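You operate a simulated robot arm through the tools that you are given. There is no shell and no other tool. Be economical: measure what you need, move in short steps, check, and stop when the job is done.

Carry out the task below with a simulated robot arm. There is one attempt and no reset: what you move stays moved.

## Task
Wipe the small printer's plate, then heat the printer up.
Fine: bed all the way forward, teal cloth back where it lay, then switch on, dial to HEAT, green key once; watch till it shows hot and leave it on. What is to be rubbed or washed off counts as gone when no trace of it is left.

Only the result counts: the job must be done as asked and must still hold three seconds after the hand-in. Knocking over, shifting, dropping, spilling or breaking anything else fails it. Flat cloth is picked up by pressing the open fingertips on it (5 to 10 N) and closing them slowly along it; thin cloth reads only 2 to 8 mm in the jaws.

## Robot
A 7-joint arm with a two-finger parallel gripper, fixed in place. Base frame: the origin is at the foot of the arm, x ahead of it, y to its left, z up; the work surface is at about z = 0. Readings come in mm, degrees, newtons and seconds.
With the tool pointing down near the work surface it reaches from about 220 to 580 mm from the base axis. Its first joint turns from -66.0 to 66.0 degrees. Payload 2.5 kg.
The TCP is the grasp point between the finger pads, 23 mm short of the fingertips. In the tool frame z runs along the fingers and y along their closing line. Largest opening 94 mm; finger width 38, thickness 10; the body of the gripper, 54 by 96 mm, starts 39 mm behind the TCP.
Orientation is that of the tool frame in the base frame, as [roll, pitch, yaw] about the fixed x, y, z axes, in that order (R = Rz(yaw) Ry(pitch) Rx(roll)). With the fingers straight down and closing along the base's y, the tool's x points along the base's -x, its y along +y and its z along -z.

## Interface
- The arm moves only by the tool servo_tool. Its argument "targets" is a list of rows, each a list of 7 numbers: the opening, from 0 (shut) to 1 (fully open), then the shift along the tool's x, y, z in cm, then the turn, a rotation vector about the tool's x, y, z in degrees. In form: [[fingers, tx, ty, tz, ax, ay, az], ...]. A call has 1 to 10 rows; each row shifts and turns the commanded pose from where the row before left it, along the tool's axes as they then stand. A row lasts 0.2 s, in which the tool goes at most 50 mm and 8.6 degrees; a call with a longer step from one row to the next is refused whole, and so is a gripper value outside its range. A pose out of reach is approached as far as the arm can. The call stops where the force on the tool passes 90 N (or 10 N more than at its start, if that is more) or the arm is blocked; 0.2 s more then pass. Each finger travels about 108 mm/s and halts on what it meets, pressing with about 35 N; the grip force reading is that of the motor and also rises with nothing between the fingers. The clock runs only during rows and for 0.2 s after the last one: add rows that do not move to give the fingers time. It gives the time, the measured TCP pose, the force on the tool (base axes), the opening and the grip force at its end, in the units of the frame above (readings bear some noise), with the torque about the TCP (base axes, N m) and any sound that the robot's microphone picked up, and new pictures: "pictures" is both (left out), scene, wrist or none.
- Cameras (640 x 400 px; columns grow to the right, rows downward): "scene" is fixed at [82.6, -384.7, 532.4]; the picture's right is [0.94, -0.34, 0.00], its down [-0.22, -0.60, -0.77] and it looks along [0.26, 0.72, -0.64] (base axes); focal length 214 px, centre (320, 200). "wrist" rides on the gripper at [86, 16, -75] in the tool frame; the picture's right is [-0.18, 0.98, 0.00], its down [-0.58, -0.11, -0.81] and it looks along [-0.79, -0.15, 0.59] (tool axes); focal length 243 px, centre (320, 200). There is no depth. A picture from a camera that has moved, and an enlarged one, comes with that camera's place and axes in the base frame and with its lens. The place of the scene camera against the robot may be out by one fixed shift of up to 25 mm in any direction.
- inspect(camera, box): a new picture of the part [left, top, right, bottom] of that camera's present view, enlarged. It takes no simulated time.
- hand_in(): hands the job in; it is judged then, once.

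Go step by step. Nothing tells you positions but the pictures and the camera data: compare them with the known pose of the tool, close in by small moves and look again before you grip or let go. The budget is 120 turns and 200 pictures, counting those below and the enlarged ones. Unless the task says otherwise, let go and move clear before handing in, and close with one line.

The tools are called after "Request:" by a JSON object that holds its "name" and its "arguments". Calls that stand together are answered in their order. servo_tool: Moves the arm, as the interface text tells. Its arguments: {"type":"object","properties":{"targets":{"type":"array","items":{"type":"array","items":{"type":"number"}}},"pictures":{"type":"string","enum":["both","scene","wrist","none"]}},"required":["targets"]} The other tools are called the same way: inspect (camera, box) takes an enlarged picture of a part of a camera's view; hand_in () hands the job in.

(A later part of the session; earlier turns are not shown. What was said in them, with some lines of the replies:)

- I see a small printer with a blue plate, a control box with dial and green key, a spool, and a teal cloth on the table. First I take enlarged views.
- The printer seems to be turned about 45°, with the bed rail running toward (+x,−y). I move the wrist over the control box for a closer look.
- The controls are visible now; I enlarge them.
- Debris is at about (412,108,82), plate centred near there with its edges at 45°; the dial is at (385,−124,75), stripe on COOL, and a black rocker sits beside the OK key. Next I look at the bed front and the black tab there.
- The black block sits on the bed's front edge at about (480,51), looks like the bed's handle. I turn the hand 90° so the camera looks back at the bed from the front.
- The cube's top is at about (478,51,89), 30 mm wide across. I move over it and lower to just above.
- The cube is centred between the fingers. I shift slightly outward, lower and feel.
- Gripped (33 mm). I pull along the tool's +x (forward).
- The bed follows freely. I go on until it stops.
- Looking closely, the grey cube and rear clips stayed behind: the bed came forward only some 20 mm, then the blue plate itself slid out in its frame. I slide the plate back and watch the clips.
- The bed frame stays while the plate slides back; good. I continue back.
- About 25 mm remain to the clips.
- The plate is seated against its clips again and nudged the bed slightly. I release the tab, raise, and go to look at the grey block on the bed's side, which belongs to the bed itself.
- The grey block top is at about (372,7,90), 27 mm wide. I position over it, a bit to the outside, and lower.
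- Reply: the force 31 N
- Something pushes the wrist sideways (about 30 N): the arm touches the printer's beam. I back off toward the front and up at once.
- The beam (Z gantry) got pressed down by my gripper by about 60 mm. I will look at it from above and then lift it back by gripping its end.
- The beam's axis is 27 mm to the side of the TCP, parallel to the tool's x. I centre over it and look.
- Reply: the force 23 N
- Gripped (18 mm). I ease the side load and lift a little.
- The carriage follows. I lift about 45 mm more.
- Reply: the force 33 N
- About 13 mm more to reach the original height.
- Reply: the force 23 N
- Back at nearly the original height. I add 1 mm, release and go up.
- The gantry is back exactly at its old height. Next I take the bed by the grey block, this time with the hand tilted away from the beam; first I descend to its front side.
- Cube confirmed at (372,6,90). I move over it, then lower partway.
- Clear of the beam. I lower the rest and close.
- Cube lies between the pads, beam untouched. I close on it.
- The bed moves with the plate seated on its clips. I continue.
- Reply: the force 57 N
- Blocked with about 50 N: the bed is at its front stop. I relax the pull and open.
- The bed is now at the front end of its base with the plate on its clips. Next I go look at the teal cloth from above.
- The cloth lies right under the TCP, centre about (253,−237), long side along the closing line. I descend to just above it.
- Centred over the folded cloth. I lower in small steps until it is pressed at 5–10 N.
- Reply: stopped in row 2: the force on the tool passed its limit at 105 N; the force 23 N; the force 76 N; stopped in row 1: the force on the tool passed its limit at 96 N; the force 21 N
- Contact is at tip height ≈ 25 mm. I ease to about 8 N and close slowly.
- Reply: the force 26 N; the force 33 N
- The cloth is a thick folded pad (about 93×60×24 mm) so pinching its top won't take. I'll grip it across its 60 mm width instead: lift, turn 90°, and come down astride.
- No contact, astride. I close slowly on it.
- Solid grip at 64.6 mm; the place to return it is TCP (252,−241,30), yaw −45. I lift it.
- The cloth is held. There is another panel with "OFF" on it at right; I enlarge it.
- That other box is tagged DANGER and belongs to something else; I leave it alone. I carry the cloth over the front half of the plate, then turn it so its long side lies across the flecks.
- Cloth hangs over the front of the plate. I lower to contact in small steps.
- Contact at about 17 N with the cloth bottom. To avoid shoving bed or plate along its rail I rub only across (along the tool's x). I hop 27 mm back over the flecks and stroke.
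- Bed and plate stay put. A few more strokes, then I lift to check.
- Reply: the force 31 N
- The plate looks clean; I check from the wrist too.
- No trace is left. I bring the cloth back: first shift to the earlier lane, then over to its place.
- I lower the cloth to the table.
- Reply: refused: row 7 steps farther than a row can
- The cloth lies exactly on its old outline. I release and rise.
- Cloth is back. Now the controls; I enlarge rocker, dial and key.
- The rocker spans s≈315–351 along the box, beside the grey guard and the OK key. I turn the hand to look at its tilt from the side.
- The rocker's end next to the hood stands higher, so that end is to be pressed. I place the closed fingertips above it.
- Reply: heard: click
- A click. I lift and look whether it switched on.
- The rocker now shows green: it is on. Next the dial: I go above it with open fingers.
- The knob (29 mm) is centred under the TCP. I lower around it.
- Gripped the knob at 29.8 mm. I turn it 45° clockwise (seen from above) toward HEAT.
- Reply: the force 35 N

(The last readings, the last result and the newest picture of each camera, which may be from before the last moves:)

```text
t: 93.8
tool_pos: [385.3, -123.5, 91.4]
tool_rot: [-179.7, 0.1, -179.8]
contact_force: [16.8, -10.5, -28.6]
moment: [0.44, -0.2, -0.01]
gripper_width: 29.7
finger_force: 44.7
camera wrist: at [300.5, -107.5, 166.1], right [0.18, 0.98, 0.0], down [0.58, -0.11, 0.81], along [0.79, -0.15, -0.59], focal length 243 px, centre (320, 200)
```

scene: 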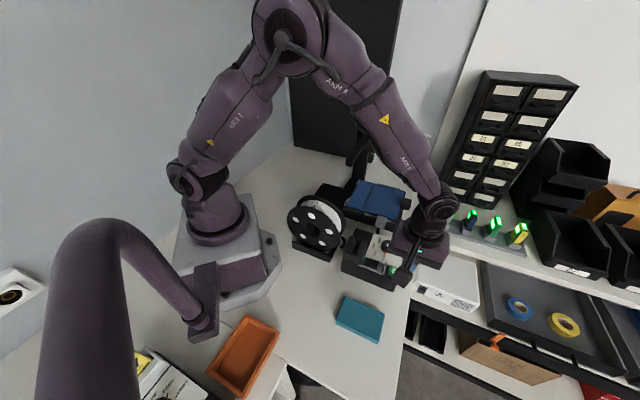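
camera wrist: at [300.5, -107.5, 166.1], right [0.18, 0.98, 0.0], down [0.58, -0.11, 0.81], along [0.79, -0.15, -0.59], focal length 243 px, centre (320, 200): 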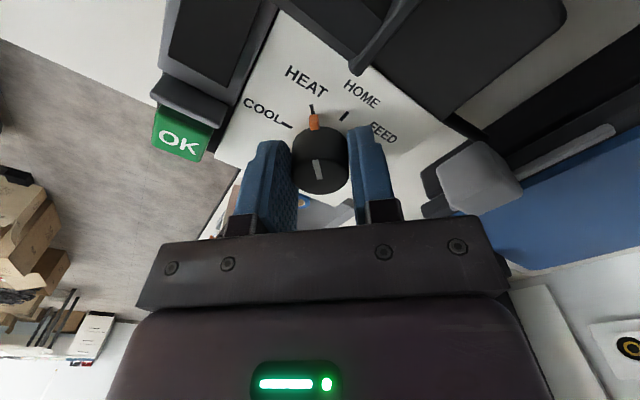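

Request:
{"name": "inspect", "arguments": {"camera": "wrist", "box": [230, 50, 410, 200]}}

Request:
{"name": "servo_tool", "arguments": {"targets": [[0.25, 0, 0, 0, 0, 0, 0], [0.4, 0, 0, 0, 0, 0, 0], [0.65, 0, 0, 0, 0, 0, 0], [0.65, 0, 0, -2, 0, 0, 0], [0.65, 0, 0, -3, 0, 0, 0]], "pictures": "wrist"}}

Request:
{"name": "inspect", "arguments": {"camera": "wrist", "box": [140, 0, 400, 160]}}

```text
2.67 times, centred on (320, 125) of wrist
camera zoom: at [300.5, -107.5, 166.1], right [0.18, 0.98, 0.0], down [0.58, -0.11, 0.81], along [0.79, -0.15, -0.59], focal length 647 px, centre (320, 400)
```

zoom: 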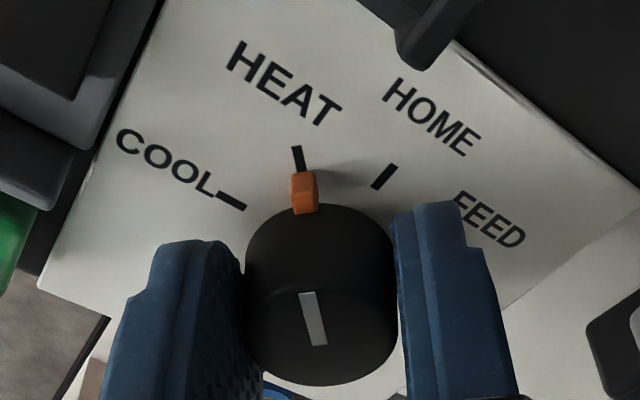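

```text
t: 95.0
tool_pos: [386.0, -123.2, 140.9]
tool_rot: [-180.0, -0.1, -179.7]
contact_force: [0.3, 0.5, -0.4]
moment: [0.0, 0.01, -0.01]
gripper_width: 61.2
finger_force: 0.2
camera wrist: at [300.4, -107.6, 215.7], right [0.18, 0.98, 0.0], down [0.58, -0.11, 0.8], along [0.79, -0.15, -0.59], focal length 243 px, centre (320, 200)
```

wrist: 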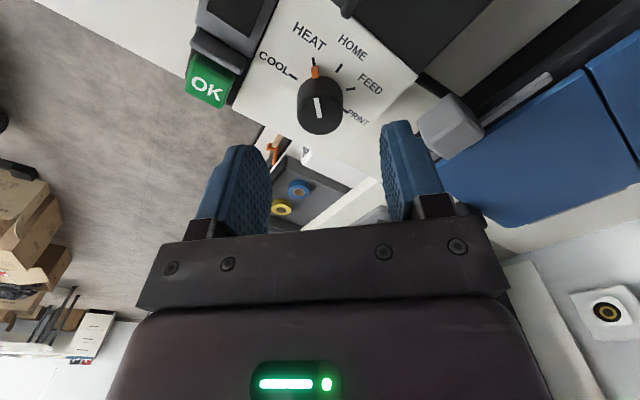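

```text
2.46 times, centred on (270, 80) of wrist
camera zoom: at [300.4, -107.6, 215.7], right [0.18, 0.98, 0.0], down [0.58, -0.11, 0.8], along [0.79, -0.15, -0.59], focal length 597 px, centre (443, 495)
```

zoom: 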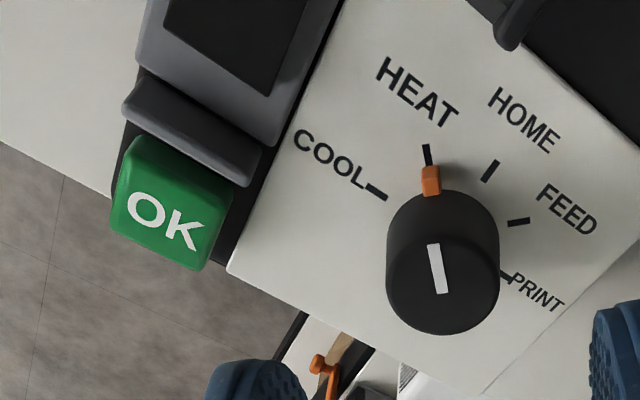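

Dial is on HEAT. Now the green key: top centre about (362,−191). I turn the hand back, close the fingers and go above it.

Request:
{"name": "servo_tool", "arguments": {"targets": [[0.3, 0, 0, 0, 0, 0, -7.5], [0, 0, 0, 0, 0, 0, -7.5], [0, 0, 0, 0, 0, 0, -7.5], [0, 0, 0, 0, 0, 0, -7.5], [0, 0, 0, 0, 0, 0, -7.5], [0, 0, 0, 0, 0, 0, -7.5], [0, 3.25, -1.6, 0, 0, 0, 0], [0, 3.25, -1.6, 0, 0, 0, 0], [0, 0, 0, 2, 0, 0, 0]], "pictures": "wrist"}}

Request:
{"name": "inspect", "arguments": {"camera": "scene", "box": [345, 230, 425, 290]}}

Request:
{"name": "inspect", "arguments": {"camera": "wrist", "box": [240, 60, 400, 160]}}

```text
t: 97.0
tool_pos: [363.3, -192.7, 120.8]
tool_rot: [-180.0, -0.1, -134.8]
contact_force: [0.8, 0.7, 0.1]
moment: [0.0, 0.03, 0.01]
gripper_width: 0.0
finger_force: 34.9
camera wrist: at [291.2, -242.9, 196.9], right [-0.57, 0.82, 0.0], down [0.49, 0.34, 0.8], along [0.66, 0.46, -0.59], focal length 243 px, centre (320, 200)
```

wrist: 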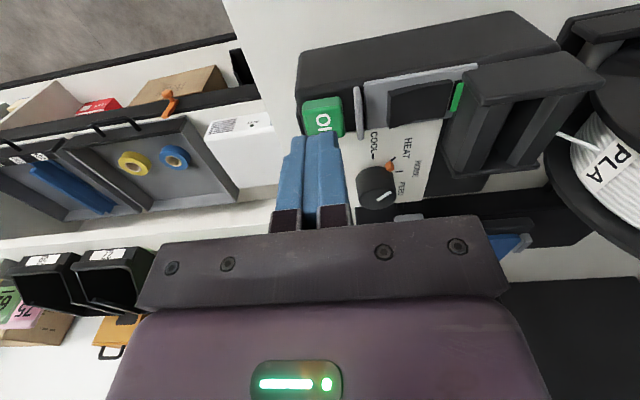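

```text
6.67 times, centred on (385, 260) of scene
camera zoom: at [82.6, -384.8, 532.4], right [0.94, -0.34, 0.0], down [-0.22, -0.6, -0.77], along [0.26, 0.72, -0.64], focal length 1430 px, centre (-113, -200)
```

zoom: 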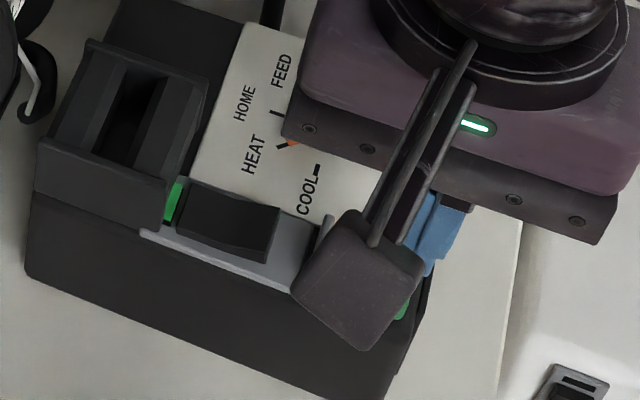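

```text
4.00 times, centred on (320, 110) of wrist
camera zoom: at [291.2, -242.9, 196.9], right [-0.57, 0.82, 0.0], down [0.49, 0.34, 0.8], along [0.66, 0.46, -0.59], focal length 970 px, centre (320, 560)
```

zoom: 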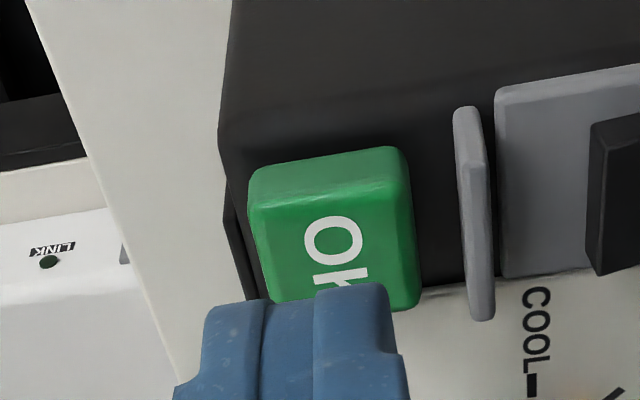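

The landing point is at the key's centre. I lower in small steps until it clicks, once.

Request:
{"name": "servo_tool", "arguments": {"targets": [[0, 0, 0, 1.0, 0, 0, 0], [0, 0, 0, 0.6, 0, 0, 0]], "pictures": "none"}}

Request:
{"name": "servo_tool", "arguments": {"targets": [[0, 0, 0, 0.3, 0, 0, 0]], "pictures": "none"}}

Request:
{"name": "servo_tool", "arguments": {"targets": [[0, 0, 0, 0.25, 0, 0, 0]], "pictures": "none"}}

```text
t: 97.7
tool_pos: [365.0, -192.1, 106.6]
tool_rot: [-180.0, -0.2, -134.7]
contact_force: [0.2, -0.1, -0.4]
moment: [0.02, 0.0, 0.02]
gripper_width: 0.1
finger_force: 35.1
```

```text
t: 98.0
tool_pos: [362.7, -191.0, 102.1]
tool_rot: [180.0, -0.2, -134.7]
contact_force: [-0.5, 0.2, -0.2]
moment: [-0.04, -0.02, -0.02]
gripper_width: 0.0
finger_force: 34.7
```

```text
t: 98.5
tool_pos: [364.7, -192.0, 99.4]
tool_rot: [-180.0, -0.2, -134.8]
contact_force: [0.0, 0.8, -0.1]
moment: [0.01, 0.01, 0.01]
gripper_width: 0.0
finger_force: 35.0
```

Request:
{"name": "servo_tool", "arguments": {"targets": [[0, 0, 0, 0.2, 0, 0, 0]], "pictures": "none"}}

Request:
{"name": "servo_tool", "arguments": {"targets": [[0, 0, 0, 0.2, 0, 0, 0]], "pictures": "none"}}

```text
t: 98.8
tool_pos: [363.7, -192.5, 98.4]
tool_rot: [180.0, -0.2, -134.8]
contact_force: [-0.5, 0.4, -0.7]
moment: [0.0, 0.03, 0.0]
gripper_width: 0.0
finger_force: 35.1
```

```text
t: 99.2
tool_pos: [363.8, -191.8, 96.4]
tool_rot: [-180.0, -0.2, -134.7]
contact_force: [0.3, -0.3, 0.3]
moment: [0.01, -0.01, 0.01]
gripper_width: 0.0
finger_force: 34.6
```

Request:
{"name": "servo_tool", "arguments": {"targets": [[0, 0, 0, 0.2, 0, 0, 0]], "pictures": "none"}}

Request:
{"name": "servo_tool", "arguments": {"targets": [[0, 0, 0, 0.2, 0, 0, 0]], "pictures": "wrist"}}

```text
t: 99.7
tool_pos: [363.0, -192.6, 93.7]
tool_rot: [179.9, -0.2, -134.7]
contact_force: [-1.1, -0.7, 2.8]
moment: [0.0, 0.02, 0.0]
gripper_width: 0.0
finger_force: 35.3
heard: click
```

```text
t: 100.0
tool_pos: [363.0, -191.1, 91.0]
tool_rot: [-179.9, -0.2, -134.9]
contact_force: [-1.0, -0.6, 3.2]
moment: [-0.03, -0.03, 0.01]
gripper_width: 0.0
finger_force: 35.4
camera wrist: at [291.8, -242.1, 166.6], right [-0.57, 0.82, 0.0], down [0.49, 0.34, 0.8], along [0.66, 0.46, -0.59], focal length 243 px, centre (320, 200)
```

wrist: 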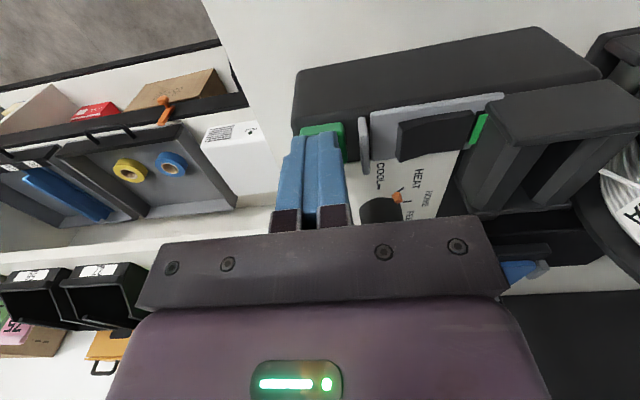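

Clicked once. I lift straight off and move to where the display can be seen.

Request:
{"name": "servo_tool", "arguments": {"targets": [[0, 0, 0, -3, 0, 0, 0], [0, 0, 0, -4, 0, 0, 0], [0, 0, 0, -4, 0, 0, 0], [0, 4, 0, 0, 0, 0, 0], [0, 4, 0, 0, 0, 0, 0]], "pictures": "both"}}

Request:
{"name": "inspect", "arguments": {"camera": "scene", "box": [330, 220, 430, 290]}}

Request:
{"name": "inspect", "arguments": {"camera": "wrist", "box": [240, 40, 480, 220]}}

```text
t: 101.2
tool_pos: [304.4, -247.8, 199.8]
tool_rot: [-179.9, -0.1, -134.7]
contact_force: [-0.8, -0.5, -0.1]
moment: [-0.01, -0.01, -0.01]
gripper_width: 0.0
finger_force: 35.0
camera wrist: at [233.7, -297.5, 275.7], right [-0.57, 0.82, 0.0], down [0.49, 0.34, 0.8], along [0.66, 0.46, -0.59], focal length 243 px, centre (320, 200)
```

scene: 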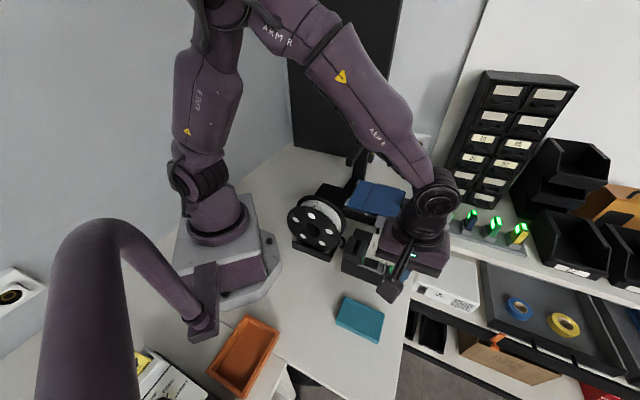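
wrist: 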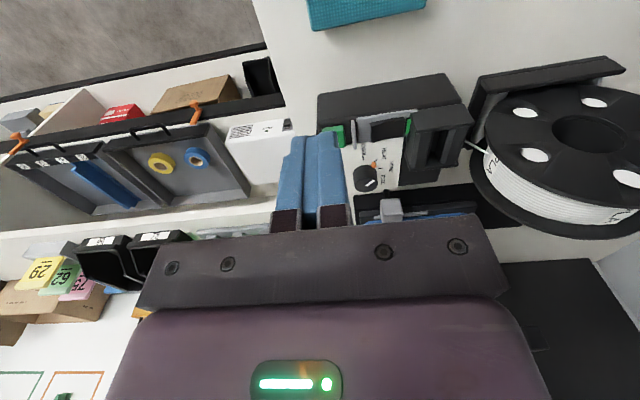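

```text
5.71 times, centred on (380, 255) of scene
camera zoom: at [82.6, -384.7, 532.4], right [0.94, -0.34, 0.0], down [-0.22, -0.6, -0.77], along [0.26, 0.72, -0.64], focal length 1226 px, centre (-23, -114)
```

zoom: 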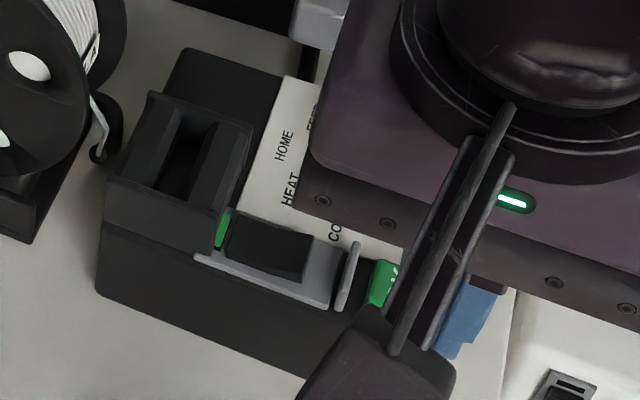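

```text
2.22 times, centred on (360, 130) of wrist
camera zoom: at [233.7, -297.5, 275.7], right [-0.57, 0.82, 0.0], down [0.49, 0.34, 0.8], along [0.66, 0.46, -0.59], focal length 539 px, centre (231, 356)
```

zoom: 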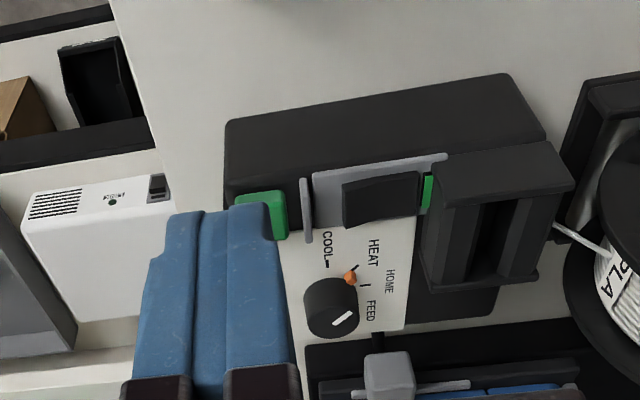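

The switch lamp is green and the dial is on HEAT. The display seems to be on the box's front end; I turn the camera to look from the front.

Request:
{"name": "servo_tool", "arguments": {"targets": [[0, 0, 0, 0, 0, 0, -8.5], [0, 0, 0, 0, 0, 0, -8.5], [0, 0, 0, 0, 0, 0, -8.5], [0, 0, 0, 0, 0, 0, -8.5], [0, 0, 0, 0, 0, 0, -8.5], [0, 0, 0, 0, 0, 0, -8.5], [0, 0, 0, 0, 0, 0, -8.5], [0, 0, 0, 0, 0, 0, -8.5], [0, 0, 0, 0, 0, 0, -8.5], [0, 0, 0, 0, 0, 0, -8.5]], "pictures": "none"}}

Request:
{"name": "servo_tool", "arguments": {"targets": [[0, 0, -3, 0, 0, 0, -5], [0, 3, 0, 2, 0, 0, 0], [0, 0, 0, 3, 0, 0, 0]], "pictures": "both"}}

Request:
{"name": "inspect", "arguments": {"camera": "wrist", "box": [60, 0, 300, 180]}}

```text
t: 103.5
tool_pos: [306.6, -249.2, 200.7]
tool_rot: [179.9, 0.1, -49.6]
contact_force: [0.0, 0.3, 0.3]
moment: [0.02, -0.02, -0.04]
gripper_width: 0.1
finger_force: 35.1
```

```text
t: 104.2
tool_pos: [351.4, -249.2, 152.1]
tool_rot: [179.8, -0.1, -44.7]
contact_force: [1.0, 0.7, -0.7]
moment: [-0.01, -0.03, -0.01]
gripper_width: 0.0
finger_force: 35.5
camera wrist: at [402.2, -321.9, 227.1], right [-0.82, -0.57, 0.0], down [-0.34, 0.49, 0.81], along [-0.46, 0.66, -0.59], focal length 243 px, centre (320, 200)
```

scene: 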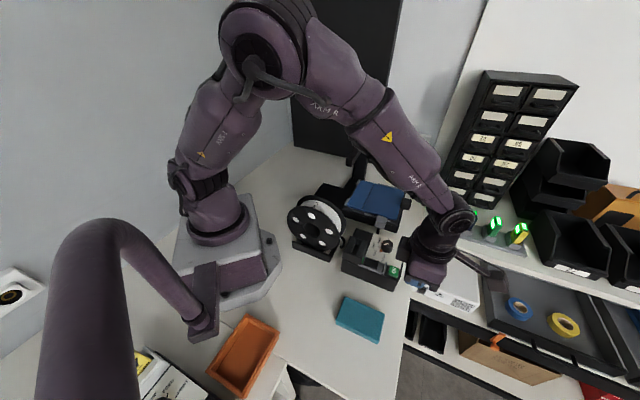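
wrist: 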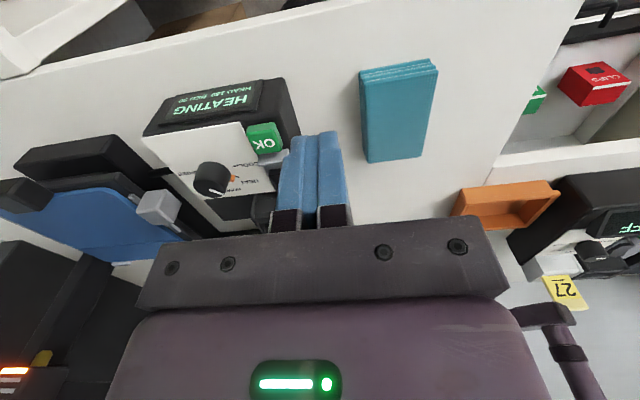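

```text
2.22 times, centred on (180, 90) of wrist
camera zoom: at [402.2, -321.9, 227.1], right [-0.82, -0.57, 0.0], down [-0.34, 0.49, 0.81], along [-0.46, 0.66, -0.59], focal length 539 px, centre (631, 444)
```

zoom: 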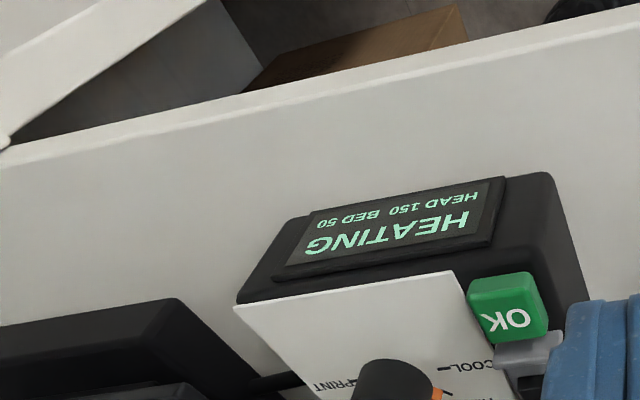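

The display reads HEATING, HEAD 150 BED 50. I wait here and watch.

Request:
{"name": "servo_tool", "arguments": {"targets": [[0, 0, 0, 0, 0, 0, 0], [0, 0, 0, 0, 0, 0, 0], [0, 0, 0, 0, 0, 0, 0], [0, 0, 0, 0, 0, 0, 0], [0, 0, 0, 0, 0, 0, 0], [0, 0, 0, 0, 0, 0, 0], [0, 0, 0, 0, 0, 0, 0], [0, 0, 0, 0, 0, 0, 0], [0, 0, 0, 0, 0, 0, 0], [0, 0, 0, 0, 0, 0, 0]], "pictures": "none"}}

Request:
{"name": "servo_tool", "arguments": {"targets": [[0, 0, 0, 0, 0, 0, 0], [0, 0, 0, 0, 0, 0, 0], [0, 0, 0, 0, 0, 0, 0], [0, 0, 0, 0, 0, 0, 0], [0, 0, 0, 0, 0, 0, 0], [0, 0, 0, 0, 0, 0, 0], [0, 0, 0, 0, 0, 0, 0], [0, 0, 0, 0, 0, 0, 0], [0, 0, 0, 0, 0, 0, 0], [0, 0, 0, 0, 0, 0, 0]], "pictures": "none"}}

Request:
{"name": "inspect", "arguments": {"camera": "wrist", "box": [140, 60, 300, 180]}}

```text
t: 106.5
tool_pos: [350.4, -249.8, 153.0]
tool_rot: [179.7, -0.1, -44.8]
contact_force: [0.0, 0.2, 0.5]
moment: [0.03, 0.01, -0.01]
gripper_width: 0.0
finger_force: 35.1
```

```text
t: 108.7
tool_pos: [351.7, -249.4, 152.0]
tool_rot: [179.8, 0.1, -44.7]
contact_force: [0.0, 0.0, 0.6]
moment: [0.0, -0.02, -0.01]
gripper_width: 0.0
finger_force: 34.8
```

```text
3.33 times, centred on (220, 120) of wrist
camera zoom: at [402.0, -321.7, 227.1], right [-0.82, -0.57, 0.0], down [-0.33, 0.49, 0.81], along [-0.46, 0.66, -0.59], focal length 809 px, centre (653, 467)
```

zoom: 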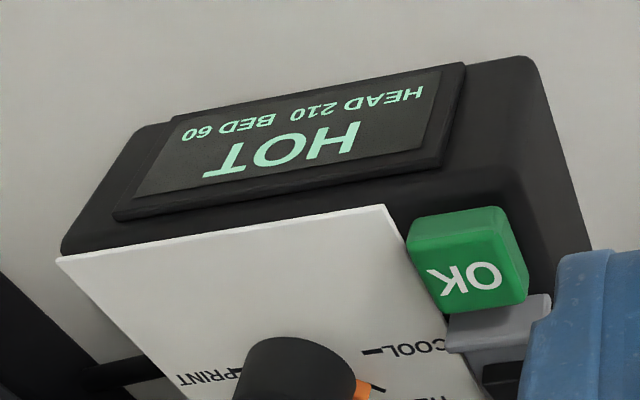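

It shows HOT (HEAD 210, BED 60). I raise the hand clear and make a final check.

Request:
{"name": "servo_tool", "arguments": {"targets": [[0, 0, 0, -4, 0, 0, 0], [0.3, 0, 0, -4, 0, 0, 0], [0.3, 0, 0, -4, 0, 0, 0]], "pictures": "scene"}}

Request:
{"name": "inspect", "arguments": {"camera": "scene", "box": [310, 130, 430, 230]}}

Request:
{"name": "inspect", "arguments": {"camera": "scene", "box": [280, 220, 440, 340]}}

```text
t: 109.5
tool_pos: [351.8, -250.8, 274.8]
tool_rot: [179.8, 0.2, -44.9]
contact_force: [-0.5, 0.3, 0.4]
moment: [0.05, 0.01, 0.0]
gripper_width: 28.4
finger_force: 0.1
```

scene: 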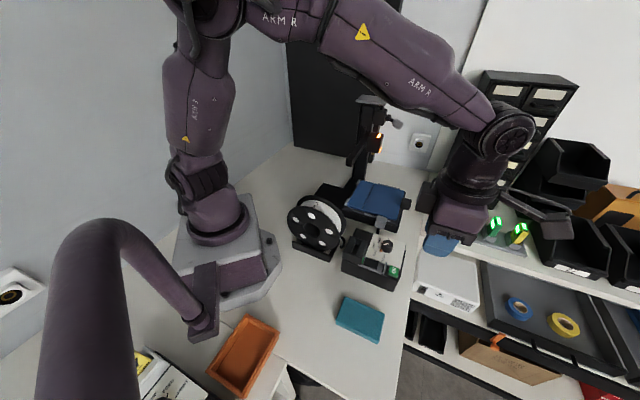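

```text
4.00 times, centred on (370, 180) of scene
camera zoom: at [82.6, -384.7, 532.4], right [0.94, -0.34, 0.0], down [-0.22, -0.6, -0.77], along [0.26, 0.72, -0.64], focal length 858 px, centre (120, 280)
```

zoom: 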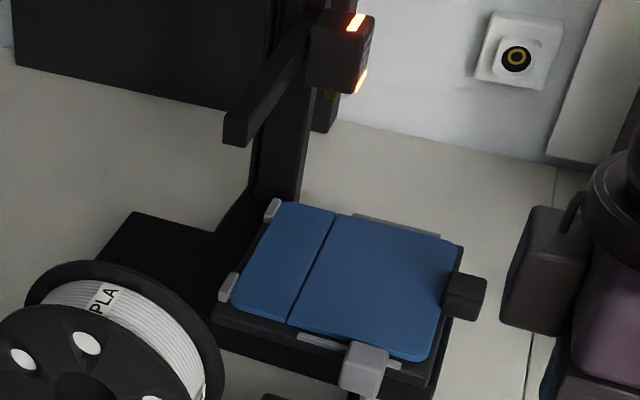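

```text
3.33 times, centred on (360, 280) of scene
camera zoom: at [82.6, -384.7, 532.4], right [0.94, -0.34, 0.0], down [-0.22, -0.6, -0.77], along [0.26, 0.72, -0.64], focal length 715 px, centre (187, -67)
```

zoom: 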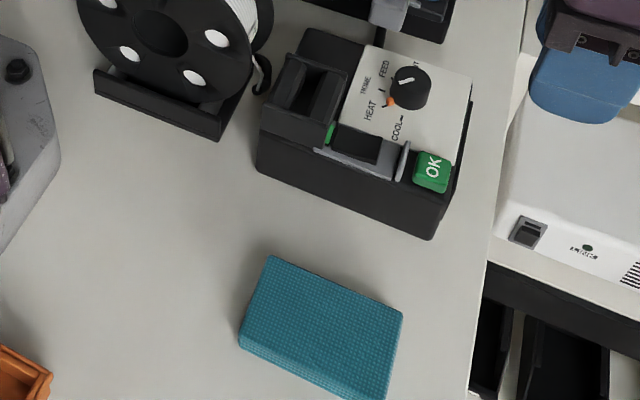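

Everything holds: bed forward, plate clean, cloth back, printer on and HOT, hand clear. I hand in.

Request:
{"name": "hand_in", "arguments": {}}

```text
The job is handed in.
```

The plate is wiped with no trace left, the bed is all the way forward and the teal cloth is back where it lay. The printer is on at HEAT and showing HOT. On the way I slid the plate out of its clips and pressed the gantry beam down about 60 mm, and I put both back to match the starting pictures.
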